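You operate a simulated robot arm through the tools that you are given. There is no shell and no other tool.

You run a simulated two-armed robot. Do the job below in one go: nothing can be reset, and whatever is moved stays where it is left.

Task
Take the filter cloth from the top of the packing table and lay it out flat on the top of the trial bench.

The check looks at the end state, three seconds after you hand in, the way a careful person would. Anything else that was tipped, shoved, dropped, spilled or broken makes it a failure. Flat cloth is picked up by pressing the open fingertips on it (5 to 10 N) and closing them slowly along it; thin cloth reads only 2 to 8 mm in the jaws.

Robot
Two 7-joint arms with two-finger parallel grippers on one trunk, on a base that moves. Base frame: it is fixed to the floor where the robot stands at the start and does not move with it; the origin is under the middle of the robot, x ahead of it, y to its left, z up. Lengths are in mm, angles in rad, forces in N, time in s.
The left shoulder is at the start at [60, 143, 901], the right one opposite. With the tool pointing down near the work surface each hand reaches from about 320 to 740 mm from the robot's upright axis, wherever it stands, measured 20 degrees to its own side. Places, roughly: filter cloth [3800, 0, 900]; top of the trial bench [5400, -1800, 800]. Payload 1.57 kg a hand.
Tool frame (each hand has its own): the origin (TCP) lies between the finger pads and is the grasp point; the fingertips stand 30 mm ahead of it; z points along the fingers, y is the line along which they close. The gripper opens to 110 mm. The fingers are 24 mm wide and 12 mm thick; the gripper's body (48 by 112 mm) begins 78 mm behind the TCP.
Orientation is told as [roll, pitch, yaw] about the base's x, y, z axes, in that order, counted from this pose: with the fingers straight down and closing along the base's y, the tool's x points along the base's -x, its y along +y and its z along -z.

Tools
- The arms move only by the tool step_arm. It takes "left_increments", "right_increments" or both (then of equal length, played together; a hand with none holds still); each is one flat list of numbers, 7 for each row, row after row: the turn, a rotation vector about the base's x, y, z in rad, then the shift along the base's x, y, z in mm, then the finger opening in mm, from 0 to 110. In form: [wx, wy, wz, x, y, z, fingers, wx, wy, wz, x, y, z, fingers, ...]. A call has 1 to 20 rows; each row shifts and turns the commanded pose from where the row before left it. Rows are played at 5 a second. More than 50 mm and 0.15 rad between two rows, or a gripper value outside its range, and nothing of the call is played. A pose out of reach is approached as far as the arm can. The call stops where the force on the tool passes 40 N (or 10 N more than at its start, if that is more) or the arm is blocked; 0.2 s more then pass. Each finger travels about 45 mm/s and halts on what it meets, pressing with about 27 N; the grip force reading is that of the motor and also rises with nothing between the fingers. The clock runs only during rows and for 0.2 s after the last one: add rows that do not move to give the fingers time. It gives the time, the measured TCP pose, the force on the tool (base axes), the opening and the grip force at its end, in the units of the frame above (readings bear some noise), with the torque about the TCP (base axes, N m) and any sound that the robot's microphone picked up.
- Cameras (640 x 400 px; columns grow to the right, rows downward): "scene" is now at [55.3, -4, 1522.1]; the picture's right is [-0.06, -1.00, 0.00], its down [-0.67, 0.04, -0.74] and it looks along [0.74, -0.04, -0.67] (base axes); focal length 295 px, centre (320, 200). "left" rides on the left gripper at [70, -16, -141] in its tool frame; the picture's right is [0.23, 0.97, 0.00], its down [-0.85, 0.20, -0.48] and it looks along [-0.47, 0.11, 0.88] (tool axes); focal length 222 px, centre (320, 200). "right" rides on the right gripper at [70, 16, -141] in its tool frame; the picture's right is [-0.23, 0.97, 0.00], its down [-0.86, -0.20, -0.48] and it looks along [-0.47, -0.11, 0.88] (tool axes); focal length 222 px, centre (320, 200). There is no depth. A picture from a camera that has moved, and an enlarged one, comes with that camera's place and axes in the base frame and with its lens.
- snapshot(camera): a new picture of that camera. The clock stands still meanwhile.
- lift_body(by): slides the trunk up (or, below 0, down) by that many mm; the arms and the scene camera ride with it, the base frame stays. It gives what a move gives, with no picture.
- drive_base(legs): drives the robot by 1 to 6 legs, each [ahead, left, turn to the left] in mm, mm and rad, along the robot's own axes; the way and the turn of a leg run together, so that a leg with both is an arc; at most 1500 mm and 3.142 rad a leg. The arms and the cameras ride along, it lands a little off, and it stops where it bumps. It gives what a move gives.
- aim_head(pan, tilt): turns the head with the scene camera to pan (to the left, within 1.501 rad either way) and tilt (down, from -0.506 to 1.204), counted from straight ahead of the robot. It gives what a move gives.
- inspect(camera, box): a new picture of the part [left, top, right, bottom] of that camera's present view, enlarged. The clock stands still meanwhile.
- close_job(): hands the job in; it is judged then, once.

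Places have to be worked out from the pictures, the camera data and where the tool is seen. Open the grippers and draw the arms clear of the work before you hand the job in, unless the task says otherwise.

The tools are called after "Emit:" as a command line: name --argument value ..., lists and objects as JSON in quotes. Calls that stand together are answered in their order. step_arm: Moves the arms, as the interface text tells. Its arguments: {"type":"object","properties":{"left_increments":{"type":"array","items":{"type":"number"}},"right_increments":{"type":"array","items":{"type":"number"}}},"required":[]} The other tools are called the same way: lift_body (by) moves the trunk up or down; drive_base (legs) drives the base; aim_head (pan, tilt) turns the head that bears the scene camera; snapshot (camera) takes a picture; inspect (camera, box) takes an enlarged picture of a part of a camera's view; close_job () hands the job in.

At the start:

```text
time_s: 0.0
left_eef_pos: [486.8, 214.2, 1064.7]
left_ee_rot: [0.0, 0.0, -0.001]
left_wrist_force: [-0.4, -0.2, -0.6]
left_torque: [0.01, 0.01, -0.02]
left_opening: 110.0
left_finger_force: 0.1
right_eef_pos: [432.7, -154.2, 1037.3]
right_ee_rot: [-0.001, 0.0, -0.001]
right_wrist_force: [0.1, -1.1, 0.4]
right_torque: [-0.03, -0.01, 0.01]
right_opening: 110.1
right_finger_force: 0.0
trunk travel left (down, up): [-500.0, 90.0]
robot x, y, heading: [-2.4, 1.9, -0.0]
head pan, tilt (commanded): [-0.059, 0.733]
```

scene: 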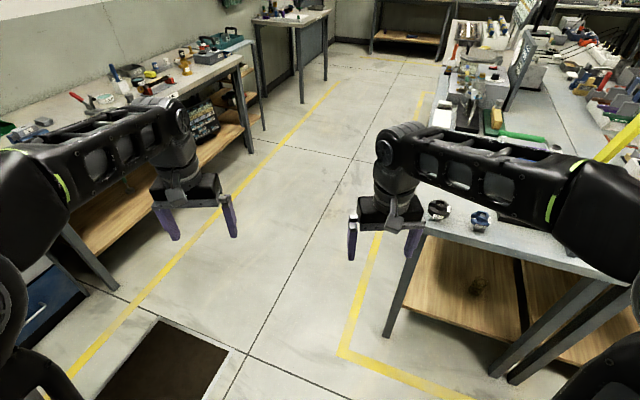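
right: 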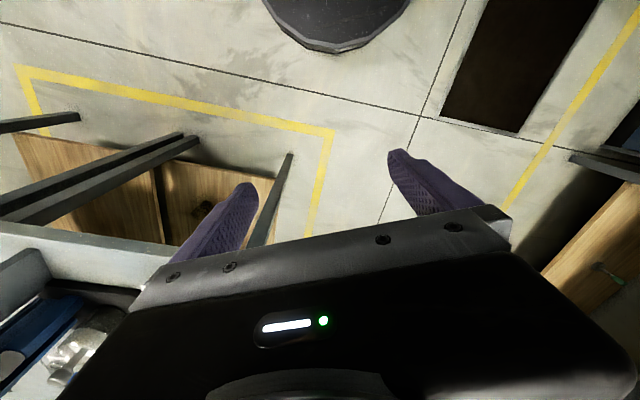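
left: 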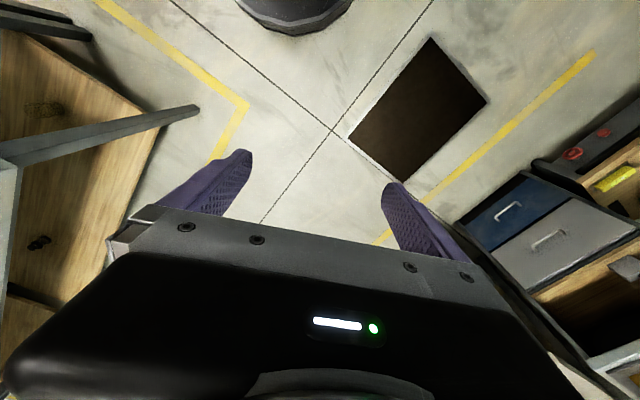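

The start picture shows benches left and right with an aisle between. I'll level the head to see further ahead toward the packing table at about x=3800.

Emit:
aim_head --pan 0 --tilt 0.3

Emit:
snapshot --camera "scene"

```text
time_s: 0.9
left_eef_pos: [487.2, 215.3, 1065.3]
left_ee_rot: [-0.002, 0.001, 0.001]
left_wrist_force: [0.1, 0.1, -0.8]
left_torque: [0.02, -0.02, -0.01]
left_opening: 110.1
left_finger_force: 0.1
right_eef_pos: [434.7, -154.3, 1037.5]
right_ee_rot: [0.0, 0.001, 0.0]
right_wrist_force: [0.3, 0.2, 0.8]
right_torque: [-0.01, 0.0, -0.01]
right_opening: 109.9
right_finger_force: 0.1
trunk travel left (down, up): [-500.0, 90.0]
robot x, y, heading: [-1.7, -0.9, -0.004]
head pan, tilt (commanded): [0.0, 0.3]
```

```text
taken
camera scene: at [65.2, 1.0, 1560.9], right [0.0, -1.0, 0.0], down [-0.3, 0.0, -0.95], along [0.95, 0.0, -0.3], focal length 295 px, centre (320, 200)
```

scene: 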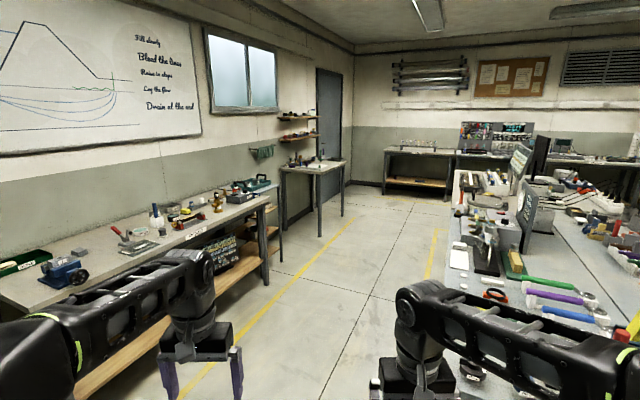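

Zooming in toward where the packing table (about pixel 320,161) and the trial bench (about 420,151) should be.

Emit:
inspect --camera "scene" --box '[240, 90, 400, 190]'

Emit:
inspect --camera "scene" --box '[360, 110, 520, 210]'

```text
4.00 times, centred on (320, 140) of scene
camera zoom: at [65.2, 1.0, 1560.9], right [0.0, -1.0, 0.0], down [-0.3, 0.0, -0.95], along [0.95, 0.0, -0.3], focal length 1179 px, centre (320, 440)
```

zoom: 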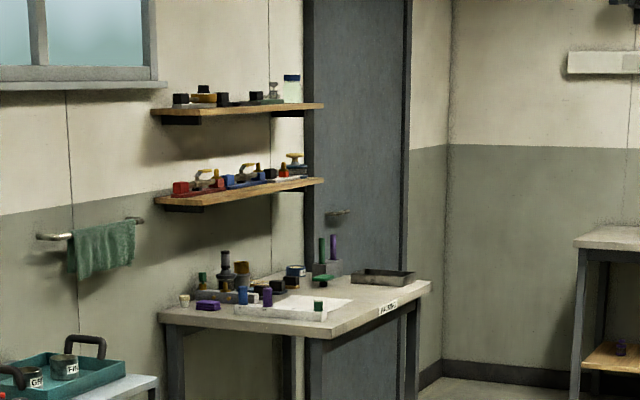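

```text
4.00 times, centred on (440, 160) of scene
camera zoom: at [65.2, 1.0, 1560.9], right [0.0, -1.0, 0.0], down [-0.3, 0.0, -0.95], along [0.95, 0.0, -0.3], focal length 1179 px, centre (-160, 360)
```

zoom: 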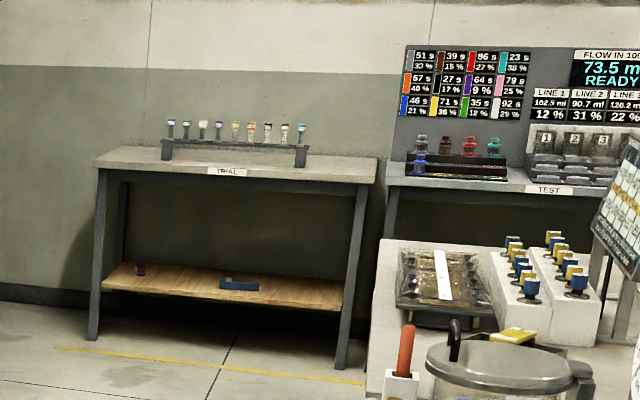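

The room is turned about -0.45 rad from my base frame: the aisle runs between the yellow lines toward the trial bench (far end) with the packing table (small table, left side). I'll shift into the middle of the aisle, turn to line up with it and look again.

Emit:
drive_base --legs '[[290, 600, 0], [0, 0, -0.45]]'

Emit:
snapshot --camera "scene"

```text
time_s: 5.9
left_eef_pos: [818.0, 582.0, 1066.0]
left_ee_rot: [-0.001, 0.0, -0.447]
left_wrist_force: [0.2, -0.6, -0.8]
left_torque: [0.01, 0.04, 0.04]
left_opening: 110.0
left_finger_force: 0.0
right_eef_pos: [609.4, 271.9, 1036.3]
right_ee_rot: [0.0, 0.0, -0.447]
right_wrist_force: [-0.3, -0.1, -0.1]
right_torque: [0.0, -0.01, -0.01]
right_opening: 109.8
right_finger_force: 0.0
trunk travel left (down, up): [-500.0, 90.0]
robot x, y, heading: [286.4, 598.0, -0.442]
head pan, tilt (commanded): [0.0, 0.3]
```

```text
taken
camera scene: at [343.9, 572.3, 1561.0], right [-0.43, -0.9, 0.0], down [-0.27, 0.13, -0.96], along [0.86, -0.41, -0.3], focal length 295 px, centre (320, 200)
```

scene: 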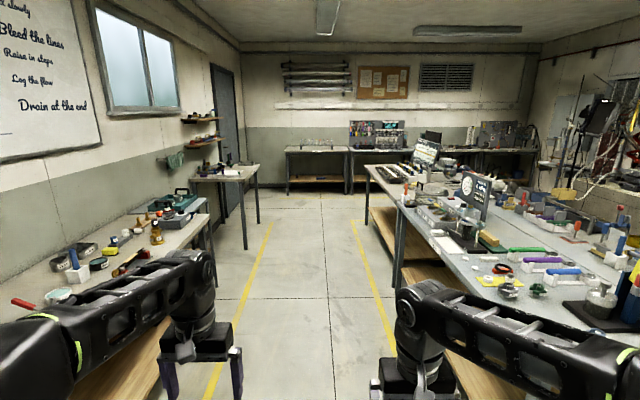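

I'm now in the middle of the aisle and nearly lined up with it; the packing table's front edge is about 870 mm to the left, some 3.1–4.0 m ahead. I'll drive ahead 2.2 m and look at the table.

Emit:
drive_base --legs '[[1100, 0, 0.01], [1100, 0, 0.01]]'

Emit:
aim_head --pan 0.7 --tilt 0.45

Emit:
snapshot --camera "scene"

```text
time_s: 16.8
left_eef_pos: [2821.9, -311.0, 1063.4]
left_ee_rot: [0.0, 0.001, -0.408]
left_wrist_force: [0.3, 0.7, -0.3]
left_torque: [0.0, 0.02, -0.01]
left_opening: 110.1
left_finger_force: 0.1
right_eef_pos: [2627.2, -629.2, 1037.6]
right_ee_rot: [-0.001, -0.001, -0.409]
right_wrist_force: [0.4, 0.1, 0.4]
right_torque: [-0.03, 0.02, -0.01]
right_opening: 110.0
right_finger_force: 0.0
trunk travel left (down, up): [-500.0, 90.0]
robot x, y, heading: [2295.9, -316.3, -0.405]
head pan, tilt (commanded): [0.0, 0.3]
```

```text
time_s: 17.8
left_eef_pos: [2823.2, -309.2, 1064.5]
left_ee_rot: [0.001, -0.001, -0.409]
left_wrist_force: [0.2, 1.0, -0.1]
left_torque: [0.01, -0.01, 0.02]
left_opening: 109.9
left_finger_force: 0.0
right_eef_pos: [2628.3, -628.9, 1036.6]
right_ee_rot: [0.001, 0.002, -0.408]
right_wrist_force: [-0.1, 0.8, -1.0]
right_torque: [-0.02, -0.02, -0.05]
right_opening: 109.7
right_finger_force: 0.0
trunk travel left (down, up): [-500.0, 90.0]
robot x, y, heading: [2287.4, -316.7, -0.408]
head pan, tilt (commanded): [0.7, 0.45]
```

```text
taken
camera scene: at [2352.7, -275.7, 1547.1], right [0.29, -0.96, 0.0], down [-0.42, -0.12, -0.9], along [0.86, 0.26, -0.44], focal length 295 px, centre (320, 200)
```

scene: 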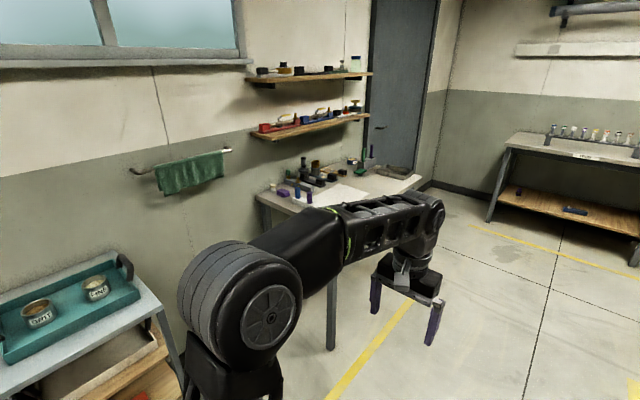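

The packing table is ahead-left with the white cloth on it. I'll drive up abreast of it and turn left to face it, still from mid-aisle so the hands stay clear of the table.

Emit:
drive_base --legs '[[1240, 0, 0], [0, 0, 0.785], [0, 0, 0.785]]'

Emit:
aim_head --pan 0 --tilt 0.6

Emit:
snapshot --camera "scene"

```text
time_s: 28.2
left_eef_pos: [3432.8, -276.1, 1065.2]
left_ee_rot: [-0.001, 0.001, 1.155]
left_wrist_force: [0.1, 0.5, -1.0]
left_torque: [0.01, 0.02, -0.01]
left_opening: 109.9
left_finger_force: 0.1
right_eef_pos: [3750.7, -473.3, 1037.8]
right_ee_rot: [-0.001, 0.0, 1.156]
right_wrist_force: [-0.4, -0.1, 0.8]
right_torque: [-0.02, 0.03, 0.0]
right_opening: 109.8
right_finger_force: 0.1
trunk travel left (down, up): [-500.0, 90.0]
robot x, y, heading: [3435.2, -811.3, 1.152]
head pan, tilt (commanded): [0.7, 0.45]
```

```text
time_s: 29.3
left_eef_pos: [3433.8, -275.6, 1065.5]
left_ee_rot: [-0.001, -0.001, 1.157]
left_wrist_force: [0.2, 0.4, 0.1]
left_torque: [0.04, -0.01, 0.0]
left_opening: 110.1
left_finger_force: 0.0
right_eef_pos: [3750.4, -473.1, 1037.2]
right_ee_rot: [-0.001, 0.001, 1.154]
right_wrist_force: [0.8, 0.3, 0.3]
right_torque: [-0.01, 0.01, 0.01]
right_opening: 109.9
right_finger_force: 0.1
trunk travel left (down, up): [-500.0, 90.0]
robot x, y, heading: [3434.6, -807.2, 1.154]
head pan, tilt (commanded): [0.0, 0.6]
```

```text
taken
camera scene: at [3458.7, -754.2, 1533.5], right [0.92, -0.4, 0.0], down [-0.23, -0.52, -0.83], along [0.33, 0.76, -0.56], focal length 295 px, centre (320, 200)
```

scene: 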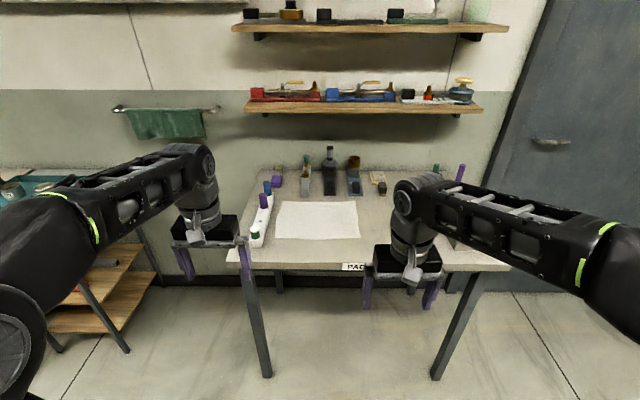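

The cloth is the white sheet in the middle of the table, with a white tray of pens just to its left. Zooming in for detail.

Emit:
inspect --camera "scene" --box '[220, 140, 420, 265]'

```text
3.20 times, centred on (320, 202) of scene
camera zoom: at [3458.7, -754.2, 1533.5], right [0.92, -0.4, 0.0], down [-0.23, -0.52, -0.83], along [0.33, 0.76, -0.56], focal length 943 px, centre (320, 192)
```

zoom: 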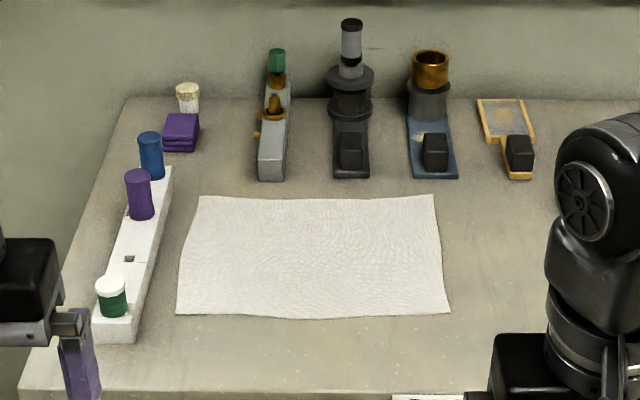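

The cloth measures about 275 mm wide by 210 mm deep (at z≈900), centred near [3780, -8], its near edge about 765 mm from my axis. Before driving closer I'll bring both hands up and inward so they pass above the pen tray.

Emit:
step_arm --left_increments '[0, 0, 0, 32, -14.2, 15, 80, 0, 0, 0, 32, -14.2, 15, 60, 0, 0, 0, 32, -14.2, 15, 40, 0, 0, 0, 0, 0, 0, 40]' --right_increments '[0, 0, 0, -6.3, 22.1, 24, 80, 0, 0, 0, -6.3, 22.1, 24, 60, 0, 0, 0, -6.3, 22.1, 24, 40, 0, 0, 0, 0, 0, 0, 40]'

Emit:
drive_base --legs '[[150, 0, 0]]'

Emit:
aim_head --pan 0 --tilt 0.8

Emit:
snapshot --camera "scene"

Emit:
snapshot --camera "left"

Emit:
snapshot --camera "right"

```text
time_s: 30.3
left_eef_pos: [3481.4, -297.4, 1088.1]
left_ee_rot: [0.001, -0.003, 1.156]
left_wrist_force: [-0.6, 0.9, 0.8]
left_torque: [-0.01, -0.02, 0.03]
left_opening: 40.1
left_finger_force: 0.0
left hand out of reach, approached as far as the arm can: row 2, 3
right_eef_pos: [3736.2, -433.4, 1079.3]
right_ee_rot: [0.0, 0.012, 1.158]
right_wrist_force: [-0.5, 0.1, -0.4]
right_torque: [0.0, -0.03, 0.01]
right_opening: 39.9
right_finger_force: 0.1
right hand out of reach, approached as far as the arm can: row 2, 3
trunk travel left (down, up): [-500.0, 90.0]
robot x, y, heading: [3436.9, -811.9, 1.152]
head pan, tilt (commanded): [0.0, 0.6]
```

```text
time_s: 31.7
left_eef_pos: [3540.9, -161.3, 1087.3]
left_ee_rot: [0.0, -0.003, 1.157]
left_wrist_force: [-1.0, 0.6, 0.3]
left_torque: [-0.04, 0.02, -0.02]
left_opening: 40.1
left_finger_force: 0.1
right_eef_pos: [3795.7, -295.8, 1076.8]
right_ee_rot: [0.003, 0.011, 1.158]
right_wrist_force: [0.5, 0.5, -0.3]
right_torque: [-0.03, 0.01, -0.01]
right_opening: 40.1
right_finger_force: 0.0
trunk travel left (down, up): [-500.0, 90.0]
robot x, y, heading: [3494.8, -671.8, 1.155]
head pan, tilt (commanded): [0.0, 0.6]
```

```text
time_s: 32.4
left_eef_pos: [3541.2, -162.0, 1087.6]
left_ee_rot: [0.001, -0.002, 1.157]
left_wrist_force: [-0.5, 0.0, -0.5]
left_torque: [0.0, -0.03, 0.02]
left_opening: 39.9
left_finger_force: 0.1
right_eef_pos: [3795.9, -295.9, 1077.1]
right_ee_rot: [0.001, 0.01, 1.158]
right_wrist_force: [0.2, -0.3, 0.5]
right_torque: [0.0, -0.01, 0.03]
right_opening: 40.2
right_finger_force: 0.0
trunk travel left (down, up): [-500.0, 90.0]
robot x, y, heading: [3496.8, -671.5, 1.159]
head pan, tilt (commanded): [0.0, 0.799]
```

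```text
taken
camera scene: at [3515.5, -625.4, 1516.7], right [0.92, -0.4, 0.0], down [-0.29, -0.66, -0.7], along [0.28, 0.64, -0.72], focal length 295 px, centre (320, 200)
```

scene: 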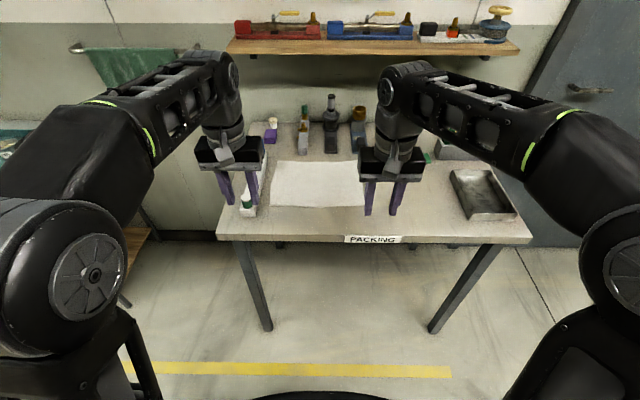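

```text
taken
camera left: at [3526.6, -233.2, 1230.2], right [-0.98, 0.18, 0.0], down [0.16, 0.86, 0.48], along [0.09, 0.47, -0.88], focal length 222 px, centre (320, 200)
```

left: 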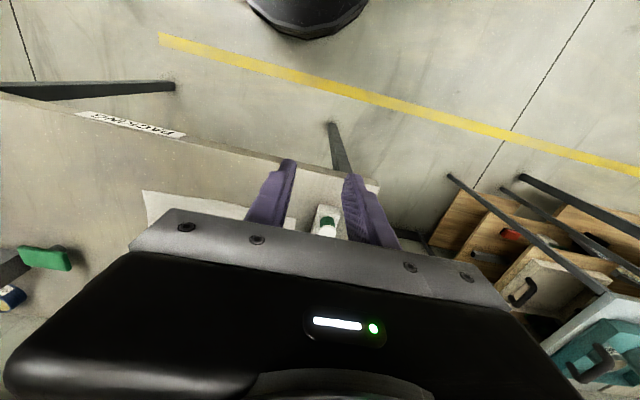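

```text
taken
camera right: at [3753.8, -352.8, 1219.6], right [-0.8, 0.6, 0.0], down [0.53, 0.71, 0.47], along [0.28, 0.37, -0.88], focal length 222 px, centre (320, 200)
```

right: 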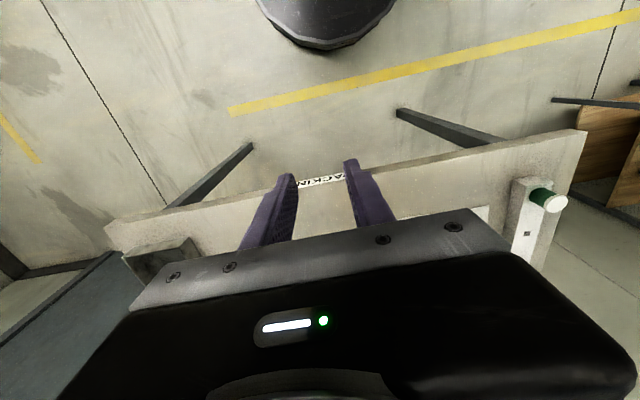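

The hands are above the table but block parts of the cloth in view. I'll zoom the scene view to re-measure cloth edges and the table height.

Emit:
inspect --camera "scene" --box '[200, 80, 440, 230]'

Emit:
inspect --camera "left" --box '[80, 120, 400, 320]'

```text
2.67 times, centred on (320, 155) of scene
camera zoom: at [3515.5, -625.4, 1516.7], right [0.92, -0.4, 0.0], down [-0.29, -0.66, -0.7], along [0.28, 0.64, -0.72], focal length 786 px, centre (320, 320)
```

zoom: 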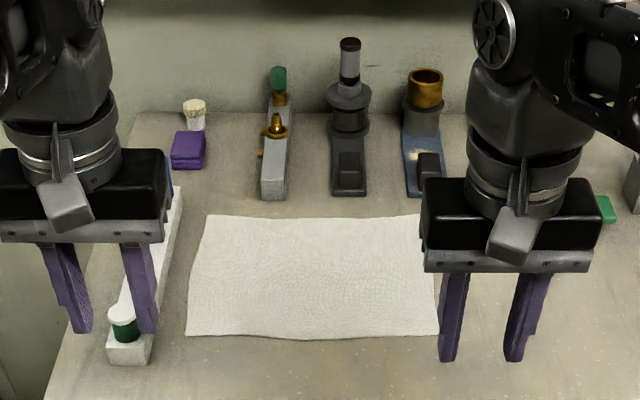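

```text
2.00 times, centred on (240, 220) of left
camera zoom: at [3526.6, -233.2, 1230.2], right [-0.98, 0.18, 0.0], down [0.16, 0.86, 0.48], along [0.09, 0.47, -0.88], focal length 444 px, centre (480, 160)
```

zoom: 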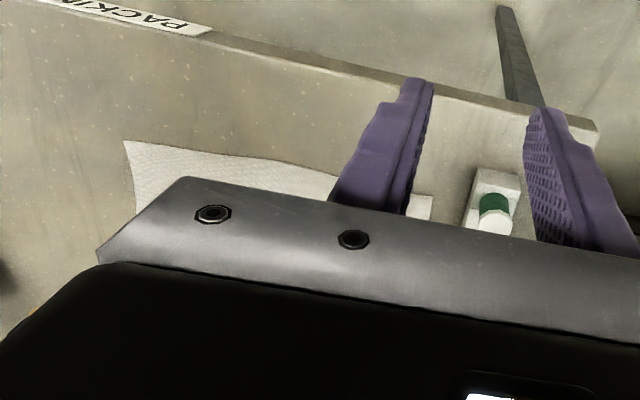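

Triangulating the cloth's corners between the scene and left wrist cameras gives a table top of z≈850 (not 900), cloth ≈295 × 225 mm with near corners at about [3626, 6] and [3895, -110]. I'll drive 150 mm closer, which puts the near edge in comfortable reach with the fingertips (z≈1050) well above the bottles (≈940).

Emit:
drive_base --legs '[[150, 0, 0]]'

Emit:
snapshot --camera "scene"

```text
time_s: 33.8
left_eef_pos: [3600.4, -23.1, 1088.3]
left_ee_rot: [0.0, 0.0, 1.158]
left_wrist_force: [-0.4, 1.3, 0.4]
left_torque: [-0.07, 0.0, -0.01]
left_opening: 40.2
left_finger_force: 0.0
right_eef_pos: [3855.7, -157.8, 1076.7]
right_ee_rot: [0.001, 0.013, 1.158]
right_wrist_force: [0.7, 0.5, 0.6]
right_torque: [-0.04, 0.0, 0.0]
right_opening: 40.1
right_finger_force: 0.2
trunk travel left (down, up): [-500.0, 90.0]
robot x, y, heading: [3555.4, -535.0, 1.159]
head pan, tilt (commanded): [0.0, 0.799]
```

```text
taken
camera scene: at [3576.4, -486.2, 1516.5], right [0.92, -0.4, 0.0], down [-0.29, -0.66, -0.7], along [0.28, 0.64, -0.72], focal length 295 px, centre (320, 200)
```

scene: 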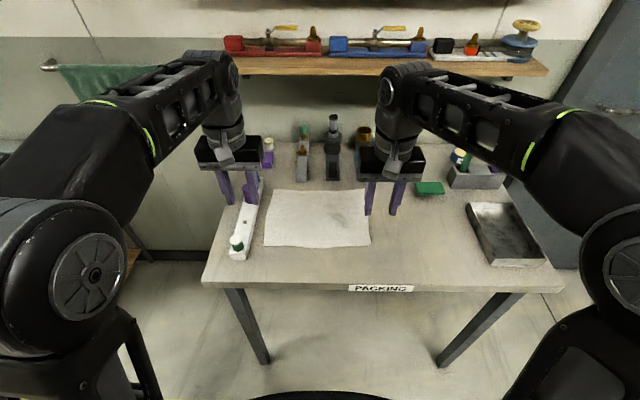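

The whole near edge of the cloth is now visible. Zooming for corner measurement.

Emit:
inspect --camera "scene" --box '[210, 150, 402, 270]'

```text
3.33 times, centred on (306, 210) of scene
camera zoom: at [3576.4, -486.2, 1516.5], right [0.92, -0.4, 0.0], down [-0.29, -0.66, -0.7], along [0.28, 0.64, -0.72], focal length 982 px, centre (367, 167)
```

zoom: 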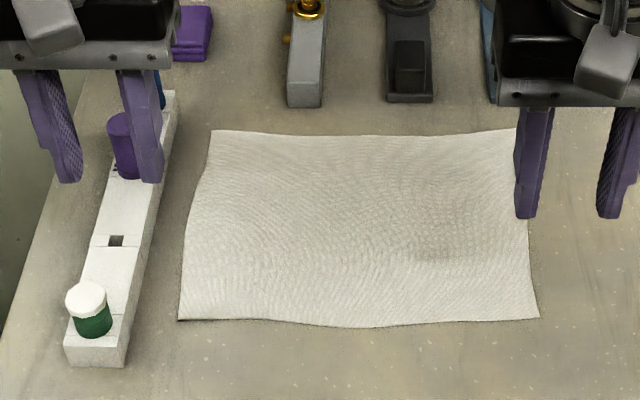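

Three views agree: table top z≈848, cloth corners FL ≈[3625, 8], FR ≈[3896, -109]. I'll move the hands over grasp points 40 mm in from each side and 20 mm behind the near edge (left [3670, 9], right [3867, -75]), stopping about 50 mm above the cloth.

Emit:
step_arm --left_increments '[0, 0, 0, 42, -18.4, 0, 36, 0, 0, 0, 16.3, 24.1, -38, 36, 0, 0, 0, 11.7, 26.3, -38, 36, 0, 0, 0, 0, 0, -41, 36, 0, 0, 0, 0, 0, -41, 36, 0, 0, 0, 0, 0, 0, 36]' --right_increments '[0, 0, 0, 2.75, 20.75, -36.75, 36, 0, 0, 0, 2.75, 20.75, -36.75, 36, 0, 0, 0, 2.75, 20.75, -36.75, 36, 0, 0, 0, 2.75, 20.75, -36.75, 36, 0, 0, 0, 0, 0, 0, 36, 0, 0, 0, 0, 0, 0, 36]'

Emit:
inspect --camera "scene" --box '[210, 150, 402, 270]'

Emit:
snapshot --camera "left"

Emit:
snapshot --camera "right"

```text
time_s: 35.2
left_eef_pos: [3659.4, 13.0, 931.9]
left_ee_rot: [0.0, -0.003, 1.158]
left_wrist_force: [0.8, -0.2, -0.1]
left_torque: [-0.01, 0.04, -0.05]
left_opening: 36.0
left_finger_force: 0.0
left hand out of reach, approached as far as the arm can: row 1
right_eef_pos: [3867.4, -77.1, 929.6]
right_ee_rot: [0.002, 0.01, 1.162]
right_wrist_force: [0.5, 0.7, -0.4]
right_torque: [-0.02, -0.01, -0.01]
right_opening: 36.2
right_finger_force: 0.0
trunk travel left (down, up): [-500.0, 90.0]
robot x, y, heading: [3553.1, -538.2, 1.161]
head pan, tilt (commanded): [0.0, 0.799]
```

```text
3.33 times, centred on (306, 210) of scene
camera zoom: at [3575.7, -487.9, 1516.6], right [0.92, -0.4, 0.0], down [-0.29, -0.66, -0.7], along [0.28, 0.64, -0.72], focal length 982 px, centre (367, 167)
```

zoom: 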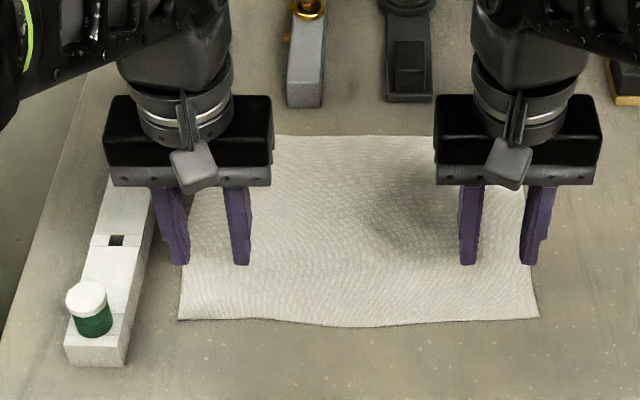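

```text
taken
camera left: at [3645.5, -58.2, 1074.0], right [-0.98, 0.18, 0.0], down [0.16, 0.86, 0.48], along [0.09, 0.47, -0.88], focal length 222 px, centre (320, 200)
```

left: 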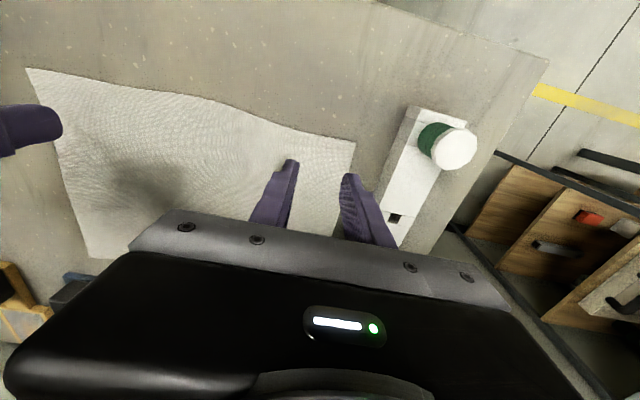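

```text
taken
camera right: at [3825.7, -132.3, 1071.8], right [-0.8, 0.6, 0.0], down [0.53, 0.71, 0.47], along [0.28, 0.38, -0.88], focal length 222 px, centre (320, 200)
```

right: 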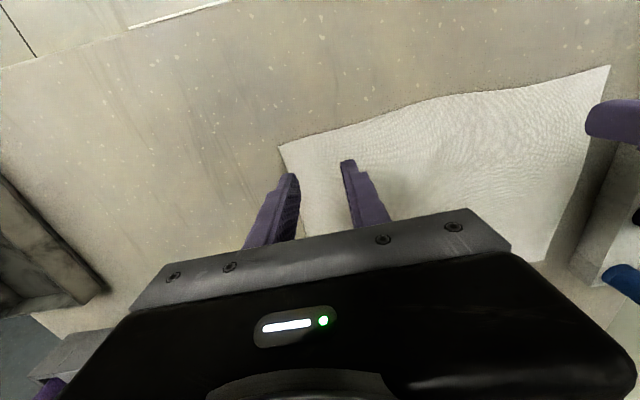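

Right hand is well placed (39 mm in from its side, 18 mm from the edge); left is about 10 mm too far out. I'll correct the left and lower both to about 10 mm above the expected contact height.

Emit:
step_arm --left_increments '[0, 0, 0, 9.7, -4.3, -22, 34, 0, 0, 0, 0, 0, -20, 34, 0, 0, 0, 0, 0, 0, 34]' --right_increments '[0, 0, 0, 0, 0, -20, 34, 0, 0, 0, 0, 0, -20, 34, 0, 0, 0, 0, 0, 0, 34]'

Emit:
inspect --camera "scene" --box '[210, 170, 402, 290]'

Emit:
snapshot --camera "left"

Emit:
snapshot --camera "right"

```text
time_s: 36.0
left_eef_pos: [3669.8, 7.4, 889.1]
left_ee_rot: [0.001, -0.003, 1.16]
left_wrist_force: [0.3, -0.4, 0.0]
left_torque: [0.02, 0.01, 0.03]
left_opening: 34.1
left_finger_force: 0.1
right_eef_pos: [3865.7, -75.5, 890.0]
right_ee_rot: [0.003, 0.01, 1.16]
right_wrist_force: [0.4, 0.0, -0.3]
right_torque: [-0.03, 0.03, -0.01]
right_opening: 34.0
right_finger_force: 0.1
trunk travel left (down, up): [-500.0, 90.0]
robot x, y, heading: [3554.9, -539.2, 1.156]
head pan, tilt (commanded): [0.0, 0.799]
```

```text
3.33 times, centred on (306, 230) of scene
camera zoom: at [3575.7, -487.9, 1516.6], right [0.92, -0.4, 0.0], down [-0.29, -0.66, -0.7], along [0.28, 0.64, -0.72], focal length 982 px, centre (367, 100)
```

zoom: 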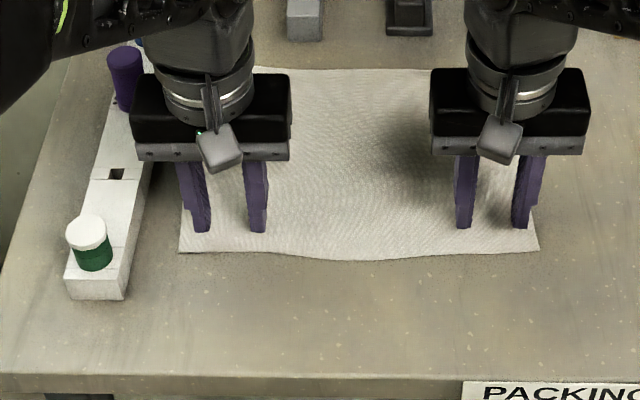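

```text
taken
camera left: at [3655.0, -62.9, 1030.4], right [-0.98, 0.18, 0.0], down [0.16, 0.86, 0.48], along [0.09, 0.47, -0.88], focal length 222 px, centre (320, 200)
```

left: 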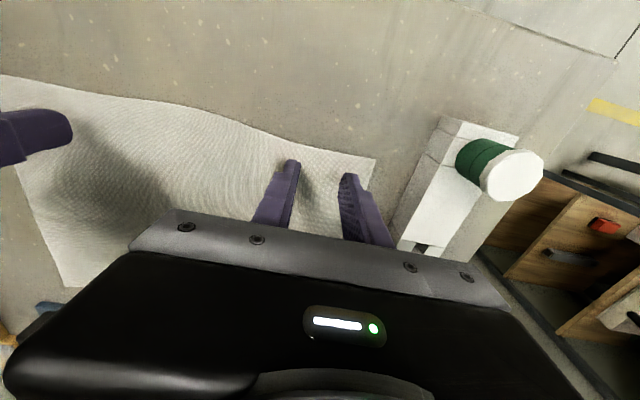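

```text
taken
camera right: at [3824.3, -132.1, 1032.9], right [-0.8, 0.6, 0.0], down [0.53, 0.71, 0.47], along [0.28, 0.38, -0.88], focal length 222 px, centre (320, 200)
```

right: 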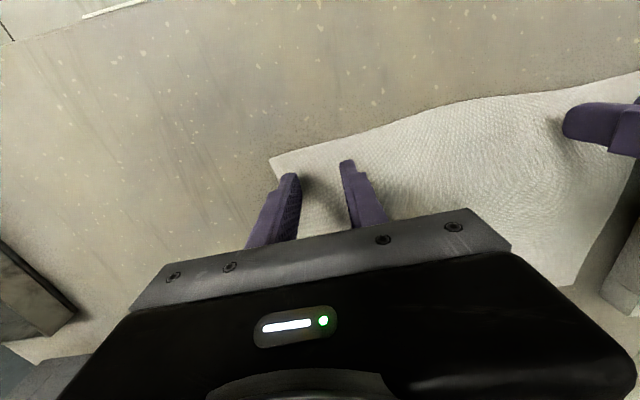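

Both pairs of fingertips hover over the cloth just inside the corners. Lowering in small steps and watching the vertical force.

Emit:
step_arm --left_increments '[0, 0, 0, 0, 0, -2.5, 34, 0, 0, 0, 0, 0, -2.5, 34, 0, 0, 0, 0, 0, -2, 34, 0, 0, 0, 0, 0, 0, 34]' --right_increments '[0, 0, 0, 0, 0, -2.5, 34, 0, 0, 0, 0, 0, -2.5, 34, 0, 0, 0, 0, 0, -2, 34, 0, 0, 0, 0, 0, 0, 34]'

```text
time_s: 37.0
left_eef_pos: [3668.9, 8.4, 881.7]
left_ee_rot: [0.001, -0.003, 1.159]
left_wrist_force: [0.3, 0.4, -0.1]
left_torque: [0.04, 0.01, -0.01]
left_opening: 33.5
left_finger_force: 0.0
right_eef_pos: [3866.0, -75.8, 883.6]
right_ee_rot: [0.002, 0.011, 1.16]
right_wrist_force: [0.5, -0.3, -1.0]
right_torque: [0.01, -0.01, 0.02]
right_opening: 34.1
right_finger_force: 0.1
trunk travel left (down, up): [-500.0, 90.0]
robot x, y, heading: [3553.4, -535.9, 1.164]
head pan, tilt (commanded): [0.0, 0.799]
```

No contact yet at TCP z≈882/884. Continuing down in smaller steps.

Emit:
step_arm --left_increments '[0, 0, 0, 0, 0, -1.5, 34, 0, 0, 0, 0, 0, -1.5, 34, 0, 0, 0, 0, 0, 0, 34]' --right_increments '[0, 0, 0, 0, 0, -2, 34, 0, 0, 0, 0, 0, -2, 34, 0, 0, 0, 0, 0, 0, 34]'

```text
time_s: 37.8
left_eef_pos: [3669.3, 7.5, 881.5]
left_ee_rot: [-0.002, -0.006, 1.158]
left_wrist_force: [1.0, 0.3, 17.7]
left_torque: [-0.07, 0.15, -0.01]
left_opening: 33.9
left_finger_force: 0.0
right_eef_pos: [3866.9, -76.2, 881.8]
right_ee_rot: [0.002, 0.006, 1.161]
right_wrist_force: [-0.1, 1.2, 7.9]
right_torque: [0.01, -0.19, 0.01]
right_opening: 33.8
right_finger_force: 0.0
trunk travel left (down, up): [-500.0, 90.0]
robot x, y, heading: [3555.7, -534.9, 1.157]
head pan, tilt (commanded): [0.0, 0.799]
```

Contact: right presses 7.9 N (good), left 17.7 N (too much). Easing the left up by 1 mm.

Emit:
step_arm --left_increments '[0, 0, 0, 0, 0, -0.0, 34, 0, 0, 0, 0, 0, 1.2, 34]' --right_increments '[0, 0, 0, 0, 0, 0, 34, 0, 0, 0, 0, 0, 0, 34]'

```text
time_s: 38.4
left_eef_pos: [3668.5, 7.2, 881.9]
left_ee_rot: [0.001, -0.003, 1.158]
left_wrist_force: [2.5, 3.3, 17.4]
left_torque: [-0.05, 0.03, -0.04]
left_opening: 34.1
left_finger_force: 0.1
right_eef_pos: [3866.7, -75.5, 882.9]
right_ee_rot: [0.002, 0.007, 1.161]
right_wrist_force: [0.4, 1.9, 14.2]
right_torque: [-0.06, -0.27, 0.07]
right_opening: 34.3
right_finger_force: 0.1
trunk travel left (down, up): [-500.0, 90.0]
robot x, y, heading: [3554.0, -533.4, 1.154]
head pan, tilt (commanded): [0.0, 0.799]
```

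Forces settled upward (left 17, right 14 N). Easing both up a bit more, with settling time.

Emit:
step_arm --left_increments '[0, 0, 0, 0, 0, 1, 34, 0, 0, 0, 0, 0, 0, 34, 0, 0, 0, 0, 0, 0, 34]' --right_increments '[0, 0, 0, 0, 0, 0.7, 34, 0, 0, 0, 0, 0, 0, 34, 0, 0, 0, 0, 0, 0, 34]'

```text
time_s: 39.2
left_eef_pos: [3668.9, 7.1, 881.2]
left_ee_rot: [-0.001, -0.002, 1.159]
left_wrist_force: [3.3, 0.9, 11.8]
left_torque: [-0.08, -0.05, 0.01]
left_opening: 33.9
left_finger_force: 0.1
right_eef_pos: [3866.9, -75.3, 880.9]
right_ee_rot: [0.002, 0.009, 1.16]
right_wrist_force: [-1.1, 1.8, 14.4]
right_torque: [0.01, -0.29, 0.03]
right_opening: 34.0
right_finger_force: 0.0
trunk travel left (down, up): [-500.0, 90.0]
robot x, y, heading: [3555.0, -536.2, 1.156]
head pan, tilt (commanded): [0.0, 0.799]
```

Left now 11.8 N, right still 14.4 N; a little more up on both.

Emit:
step_arm --left_increments '[0, 0, 0, 0, 0, 0.5, 34, 0, 0, 0, 0, 0, 0, 34, 0, 0, 0, 0, 0, 0, 34]' --right_increments '[0, 0, 0, 0, 0, 1, 34, 0, 0, 0, 0, 0, 0, 34, 0, 0, 0, 0, 0, 0, 34]'

```text
time_s: 40.0
left_eef_pos: [3667.7, 7.1, 881.4]
left_ee_rot: [0.0, -0.003, 1.158]
left_wrist_force: [2.7, -0.6, 7.9]
left_torque: [-0.09, -0.05, 0.05]
left_opening: 34.2
left_finger_force: 0.1
right_eef_pos: [3866.1, -75.6, 881.5]
right_ee_rot: [0.002, 0.011, 1.161]
right_wrist_force: [-0.7, 1.8, 9.1]
right_torque: [0.03, -0.14, 0.01]
right_opening: 34.0
right_finger_force: 0.0
trunk travel left (down, up): [-500.0, 90.0]
robot x, y, heading: [3551.1, -531.7, 1.153]
head pan, tilt (commanded): [0.0, 0.799]
```

Both hands press within the 5–10 N window. Closing the fingers slowly along the cloth.

Emit:
step_arm --left_increments '[0, 0, 0, 0, 0, 0, 32, 0, 0, 0, 0, 0, 0, 30, 0, 0, 0, 0, 0, 0, 28, 0, 0, 0, 0, 0, 0, 26, 0, 0, 0, 0, 0, 0, 24, 0, 0, 0, 0, 0, 0, 22, 0, 0, 0, 0, 0, 0, 20, 0, 0, 0, 0, 0, 0, 18, 0, 0, 0, 0, 0, 0, 16, 0, 0, 0, 0, 0, 0, 14]' --right_increments '[0, 0, 0, 0, 0, 0, 32, 0, 0, 0, 0, 0, 0, 30, 0, 0, 0, 0, 0, 0, 28, 0, 0, 0, 0, 0, 0, 26, 0, 0, 0, 0, 0, 0, 24, 0, 0, 0, 0, 0, 0, 22, 0, 0, 0, 0, 0, 0, 20, 0, 0, 0, 0, 0, 0, 18, 0, 0, 0, 0, 0, 0, 16, 0, 0, 0, 0, 0, 0, 14]'

Emit:
snapshot --camera "left"

Emit:
snapshot --camera "right"

Emit:
inspect --camera "scene" --box '[210, 170, 402, 290]'

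```text
time_s: 42.2
left_eef_pos: [3668.7, 8.5, 882.9]
left_ee_rot: [-0.001, -0.004, 1.158]
left_wrist_force: [0.5, -0.3, 5.1]
left_torque: [-0.08, 0.01, 0.0]
left_opening: 14.7
left_finger_force: 0.6
right_eef_pos: [3866.0, -74.1, 881.5]
right_ee_rot: [0.002, 0.011, 1.16]
right_wrist_force: [-0.8, -0.7, 5.1]
right_torque: [-0.01, -0.05, 0.0]
right_opening: 14.3
right_finger_force: 0.2
trunk travel left (down, up): [-500.0, 90.0]
robot x, y, heading: [3554.3, -534.4, 1.156]
head pan, tilt (commanded): [0.0, 0.799]
```

```text
taken
camera left: at [3654.1, -63.3, 1023.5], right [-0.98, 0.18, 0.0], down [0.16, 0.86, 0.48], along [0.09, 0.47, -0.88], focal length 222 px, centre (320, 200)
```

left: 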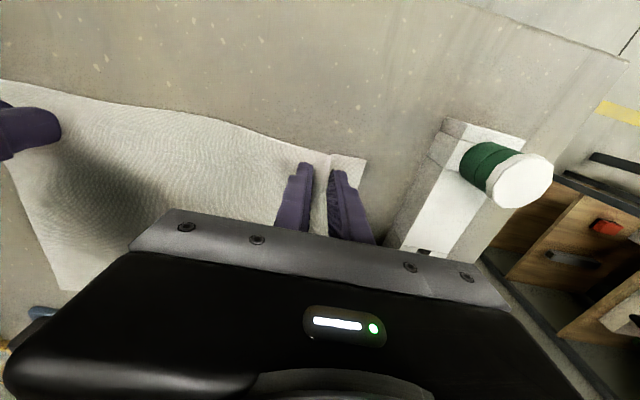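

```text
taken
camera right: at [3824.3, -131.4, 1023.5], right [-0.8, 0.6, 0.0], down [0.53, 0.71, 0.47], along [0.28, 0.38, -0.88], focal length 222 px, centre (320, 200)
```

right: 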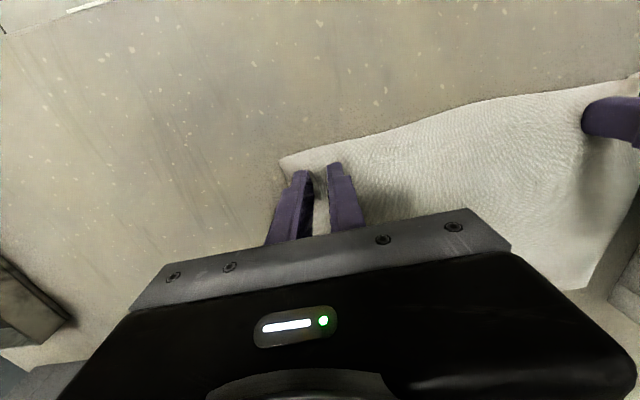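

```text
3.33 times, centred on (306, 230) of scene
camera zoom: at [3575.3, -488.5, 1516.7], right [0.92, -0.4, 0.0], down [-0.29, -0.66, -0.7], along [0.28, 0.64, -0.72], focal length 982 px, centre (367, 100)
```

zoom: 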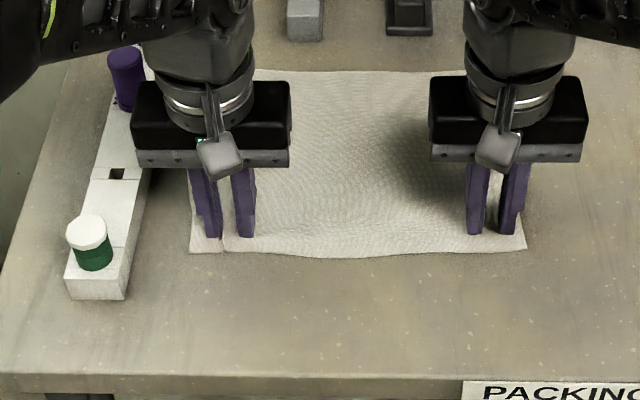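

The cloth follows the fingers: both corners have drawn inward and a fold is forming; force is about 5 N. I'll keep the pressure and finish closing.

Emit:
step_arm --left_increments '[0, 0, 0, 0, 0, -0.3, 12, 0, 0, 0, 0, 0, 0, 10, 0, 0, 0, 0, 0, 0, 8, 0, 0, 0, 0, 0, 0, 6, 0, 0, 0, 0, 0, 0, 4, 0, 0, 0, 0, 0, 0, 2, 0, 0, 0, 0, 0, 0, 0, 0, 0, 0, 0, 0, 0, 0, 0, 0, 0, 0, 0, 0, 0]' --right_increments '[0, 0, 0, 0, 0, -0.3, 12, 0, 0, 0, 0, 0, 0, 10, 0, 0, 0, 0, 0, 0, 8, 0, 0, 0, 0, 0, 0, 6, 0, 0, 0, 0, 0, 0, 4, 0, 0, 0, 0, 0, 0, 2, 0, 0, 0, 0, 0, 0, 0, 0, 0, 0, 0, 0, 0, 0, 0, 0, 0, 0, 0, 0, 0]'

Emit:
inspect --camera "scene" --box '[210, 170, 402, 290]'

Emit:
inspect --camera "left" --box '[220, 120, 420, 245]'

Emit:
inspect --camera "right" --box '[220, 120, 420, 245]'

```text
time_s: 44.2
left_eef_pos: [3669.4, 6.6, 881.9]
left_ee_rot: [0.002, -0.005, 1.158]
left_wrist_force: [1.3, 3.2, 16.9]
left_torque: [-0.04, -0.07, 0.0]
left_opening: 4.5
left_finger_force: 25.6
right_eef_pos: [3867.2, -76.8, 882.0]
right_ee_rot: [0.002, 0.009, 1.161]
right_wrist_force: [1.3, -0.3, 3.1]
right_torque: [-0.02, -0.04, 0.03]
right_opening: 0.2
right_finger_force: 21.0
trunk travel left (down, up): [-500.0, 90.0]
robot x, y, heading: [3555.0, -538.3, 1.159]
head pan, tilt (commanded): [0.0, 0.799]
```

```text
3.33 times, centred on (306, 230) of scene
camera zoom: at [3575.5, -489.1, 1516.7], right [0.92, -0.4, 0.0], down [-0.29, -0.66, -0.7], along [0.28, 0.64, -0.72], focal length 982 px, centre (367, 100)
```

zoom: 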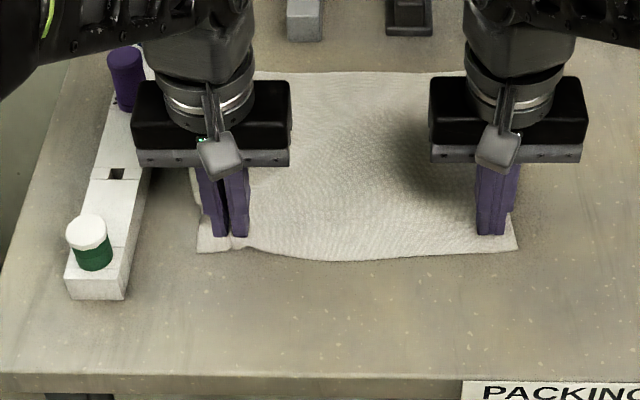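

```text
3.20 times, centred on (320, 182) of left
camera zoom: at [3654.5, -63.3, 1023.7], right [-0.98, 0.18, 0.0], down [0.16, 0.86, 0.48], along [0.09, 0.47, -0.88], focal length 711 px, centre (320, 256)
```

zoom: 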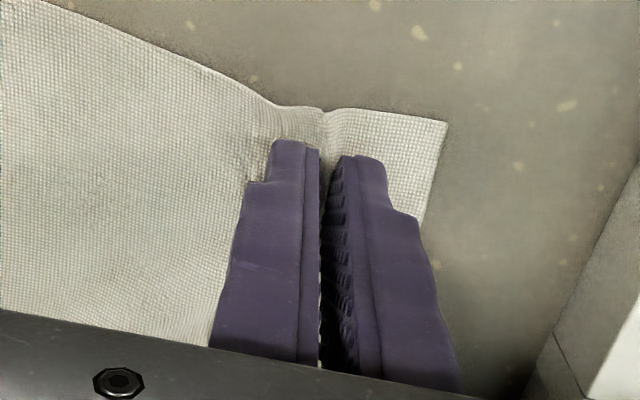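

```text
3.20 times, centred on (320, 182) of right
camera zoom: at [3824.3, -132.1, 1023.6], right [-0.8, 0.6, 0.0], down [0.53, 0.71, 0.47], along [0.28, 0.38, -0.88], focal length 711 px, centre (320, 256)
```

zoom: 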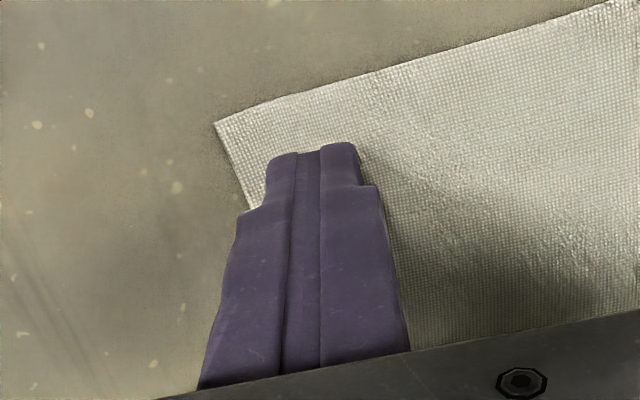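

Left caught the cloth (4.5 mm, 25.6 N); the right slipped off (0.2 mm). I'll hold the left, lift the right a few mm, reopen it, shift it 15 mm inward to match the moved corner, and try again.

Emit:
step_arm --left_increments '[0, 0, 0, 0, 0, 1, 0, 0, 0, 0, 0, 0, 0, 0, 0, 0, 0, 0, 0, 0, 0, 0, 0, 0, 0, 0, 0, 0, 0, 0, 0, 0, 0, 0, 0]' --right_increments '[0, 0, 0, 0, 0, 6, 0, 0, 0, 0, 0, 0, 0, 20, 0, 0, 0, -13.7, 6, 0, 36, 0, 0, 0, 0, 0, 0, 36, 0, 0, 0, 0, 0, 0, 36]'

Emit:
inspect --camera "right" --box '[180, 100, 460, 275]'

Emit:
inspect --camera "scene" --box '[210, 170, 402, 290]'

```text
time_s: 45.4
left_eef_pos: [3668.0, 6.8, 882.7]
left_ee_rot: [0.0, -0.003, 1.158]
left_wrist_force: [1.0, 2.7, 12.9]
left_torque: [0.02, -0.03, 0.0]
left_opening: 4.0
left_finger_force: 25.0
right_eef_pos: [3852.9, -69.7, 887.9]
right_ee_rot: [0.002, 0.01, 1.161]
right_wrist_force: [0.1, -0.3, -0.2]
right_torque: [0.02, -0.01, 0.0]
right_opening: 36.1
right_finger_force: 0.1
trunk travel left (down, up): [-500.0, 90.0]
robot x, y, heading: [3559.0, -535.3, 1.158]
head pan, tilt (commanded): [0.0, 0.799]
```

```text
2.29 times, centred on (320, 188) of right
camera zoom: at [3810.2, -125.5, 1030.1], right [-0.8, 0.6, 0.0], down [0.53, 0.71, 0.47], along [0.28, 0.38, -0.88], focal length 508 px, centre (320, 229)
```

zoom: 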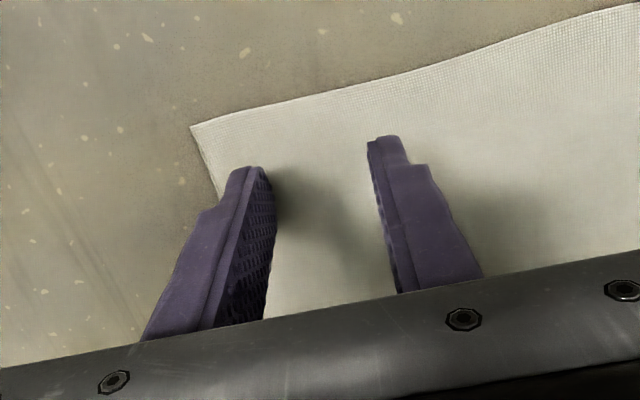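

```text
3.33 times, centred on (306, 230) of scene
camera zoom: at [3575.6, -488.5, 1516.6], right [0.92, -0.4, 0.0], down [-0.29, -0.66, -0.7], along [0.28, 0.64, -0.72], focal length 982 px, centre (367, 100)
```

zoom: 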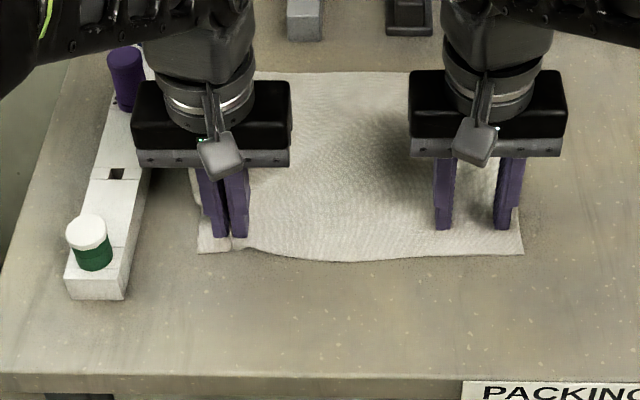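

The right fingertips now straddle fresh cloth well inside the corner. Lowering the right again to press.

Emit:
step_arm --left_increments '[0, 0, 0, 0, 0, 0, 0, 0, 0, 0, 0, 0, 0, 0, 0, 0, 0, 0, 0, 0, 0, 0, 0, 0, 0, 0, 0, 0, 0, 0, 0, 0, 0, 0, 0]' --right_increments '[0, 0, 0, 0, 0, -3, 36, 0, 0, 0, 0, 0, -3, 36, 0, 0, 0, 0, 0, -1, 36, 0, 0, 0, 0, 0, 0, 36, 0, 0, 0, 0, 0, 0, 36]'

```text
time_s: 46.6
left_eef_pos: [3668.9, 7.4, 882.0]
left_ee_rot: [-0.001, -0.004, 1.159]
left_wrist_force: [1.1, 2.2, 10.9]
left_torque: [-0.02, -0.06, 0.0]
left_opening: 4.1
left_finger_force: 25.4
right_eef_pos: [3853.5, -67.9, 881.2]
right_ee_rot: [0.003, 0.008, 1.162]
right_wrist_force: [-1.0, 1.0, 11.1]
right_torque: [-0.05, -0.19, 0.01]
right_opening: 35.8
right_finger_force: 0.1
trunk travel left (down, up): [-500.0, 90.0]
robot x, y, heading: [3552.6, -536.0, 1.16]
head pan, tilt (commanded): [0.0, 0.799]
```

Right presses 11 N, close to the window. I'll ease 0.3 mm and close slowly, checking midway.

Emit:
step_arm --left_increments '[0, 0, 0, 0, 0, 0, 0, 0, 0, 0, 0, 0, 0, 0, 0, 0, 0, 0, 0, 0, 0, 0, 0, 0, 0, 0, 0, 0, 0, 0, 0, 0, 0, 0, 0, 0, 0, 0, 0, 0, 0, 0, 0, 0, 0, 0, 0, 0, 0, 0, 0, 0, 0, 0, 0, 0, 0, 0, 0, 0, 0, 0, 0, 0, 0, 0, 0, 0, 0, 0, 0, 0, 0, 0, 0, 0, 0]' --right_increments '[0, 0, 0, 0, 0, 0.3, 35, 0, 0, 0, 0, 0, 0, 33, 0, 0, 0, 0, 0, 0, 31, 0, 0, 0, 0, 0, 0, 29, 0, 0, 0, 0, 0, 0, 27, 0, 0, 0, 0, 0, 0, 25, 0, 0, 0, 0, 0, 0, 23, 0, 0, 0, 0, 0, 0, 21, 0, 0, 0, 0, 0, 0, 19, 0, 0, 0, 0, 0, 0, 17, 0, 0, 0, 0, 0, 0, 15]'

Emit:
inspect --camera "right" --box '[180, 100, 460, 275]'

```text
time_s: 49.0
left_eef_pos: [3668.4, 7.4, 883.4]
left_ee_rot: [0.0, -0.006, 1.161]
left_wrist_force: [2.9, 1.5, 9.9]
left_torque: [0.01, -0.1, -0.01]
left_opening: 3.9
left_finger_force: 24.7
right_eef_pos: [3853.2, -69.1, 881.4]
right_ee_rot: [0.001, 0.01, 1.161]
right_wrist_force: [-0.7, 0.3, 17.9]
right_torque: [-0.01, -0.18, 0.05]
right_opening: 13.2
right_finger_force: 0.0
trunk travel left (down, up): [-500.0, 90.0]
robot x, y, heading: [3551.7, -536.0, 1.162]
head pan, tilt (commanded): [0.0, 0.799]
```

```text
2.29 times, centred on (320, 188) of right
camera zoom: at [3810.5, -126.4, 1023.2], right [-0.8, 0.6, 0.0], down [0.53, 0.71, 0.47], along [0.28, 0.38, -0.88], focal length 508 px, centre (320, 229)
```

zoom: 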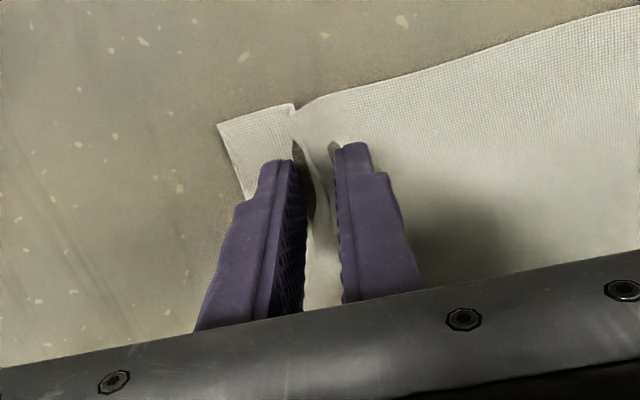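

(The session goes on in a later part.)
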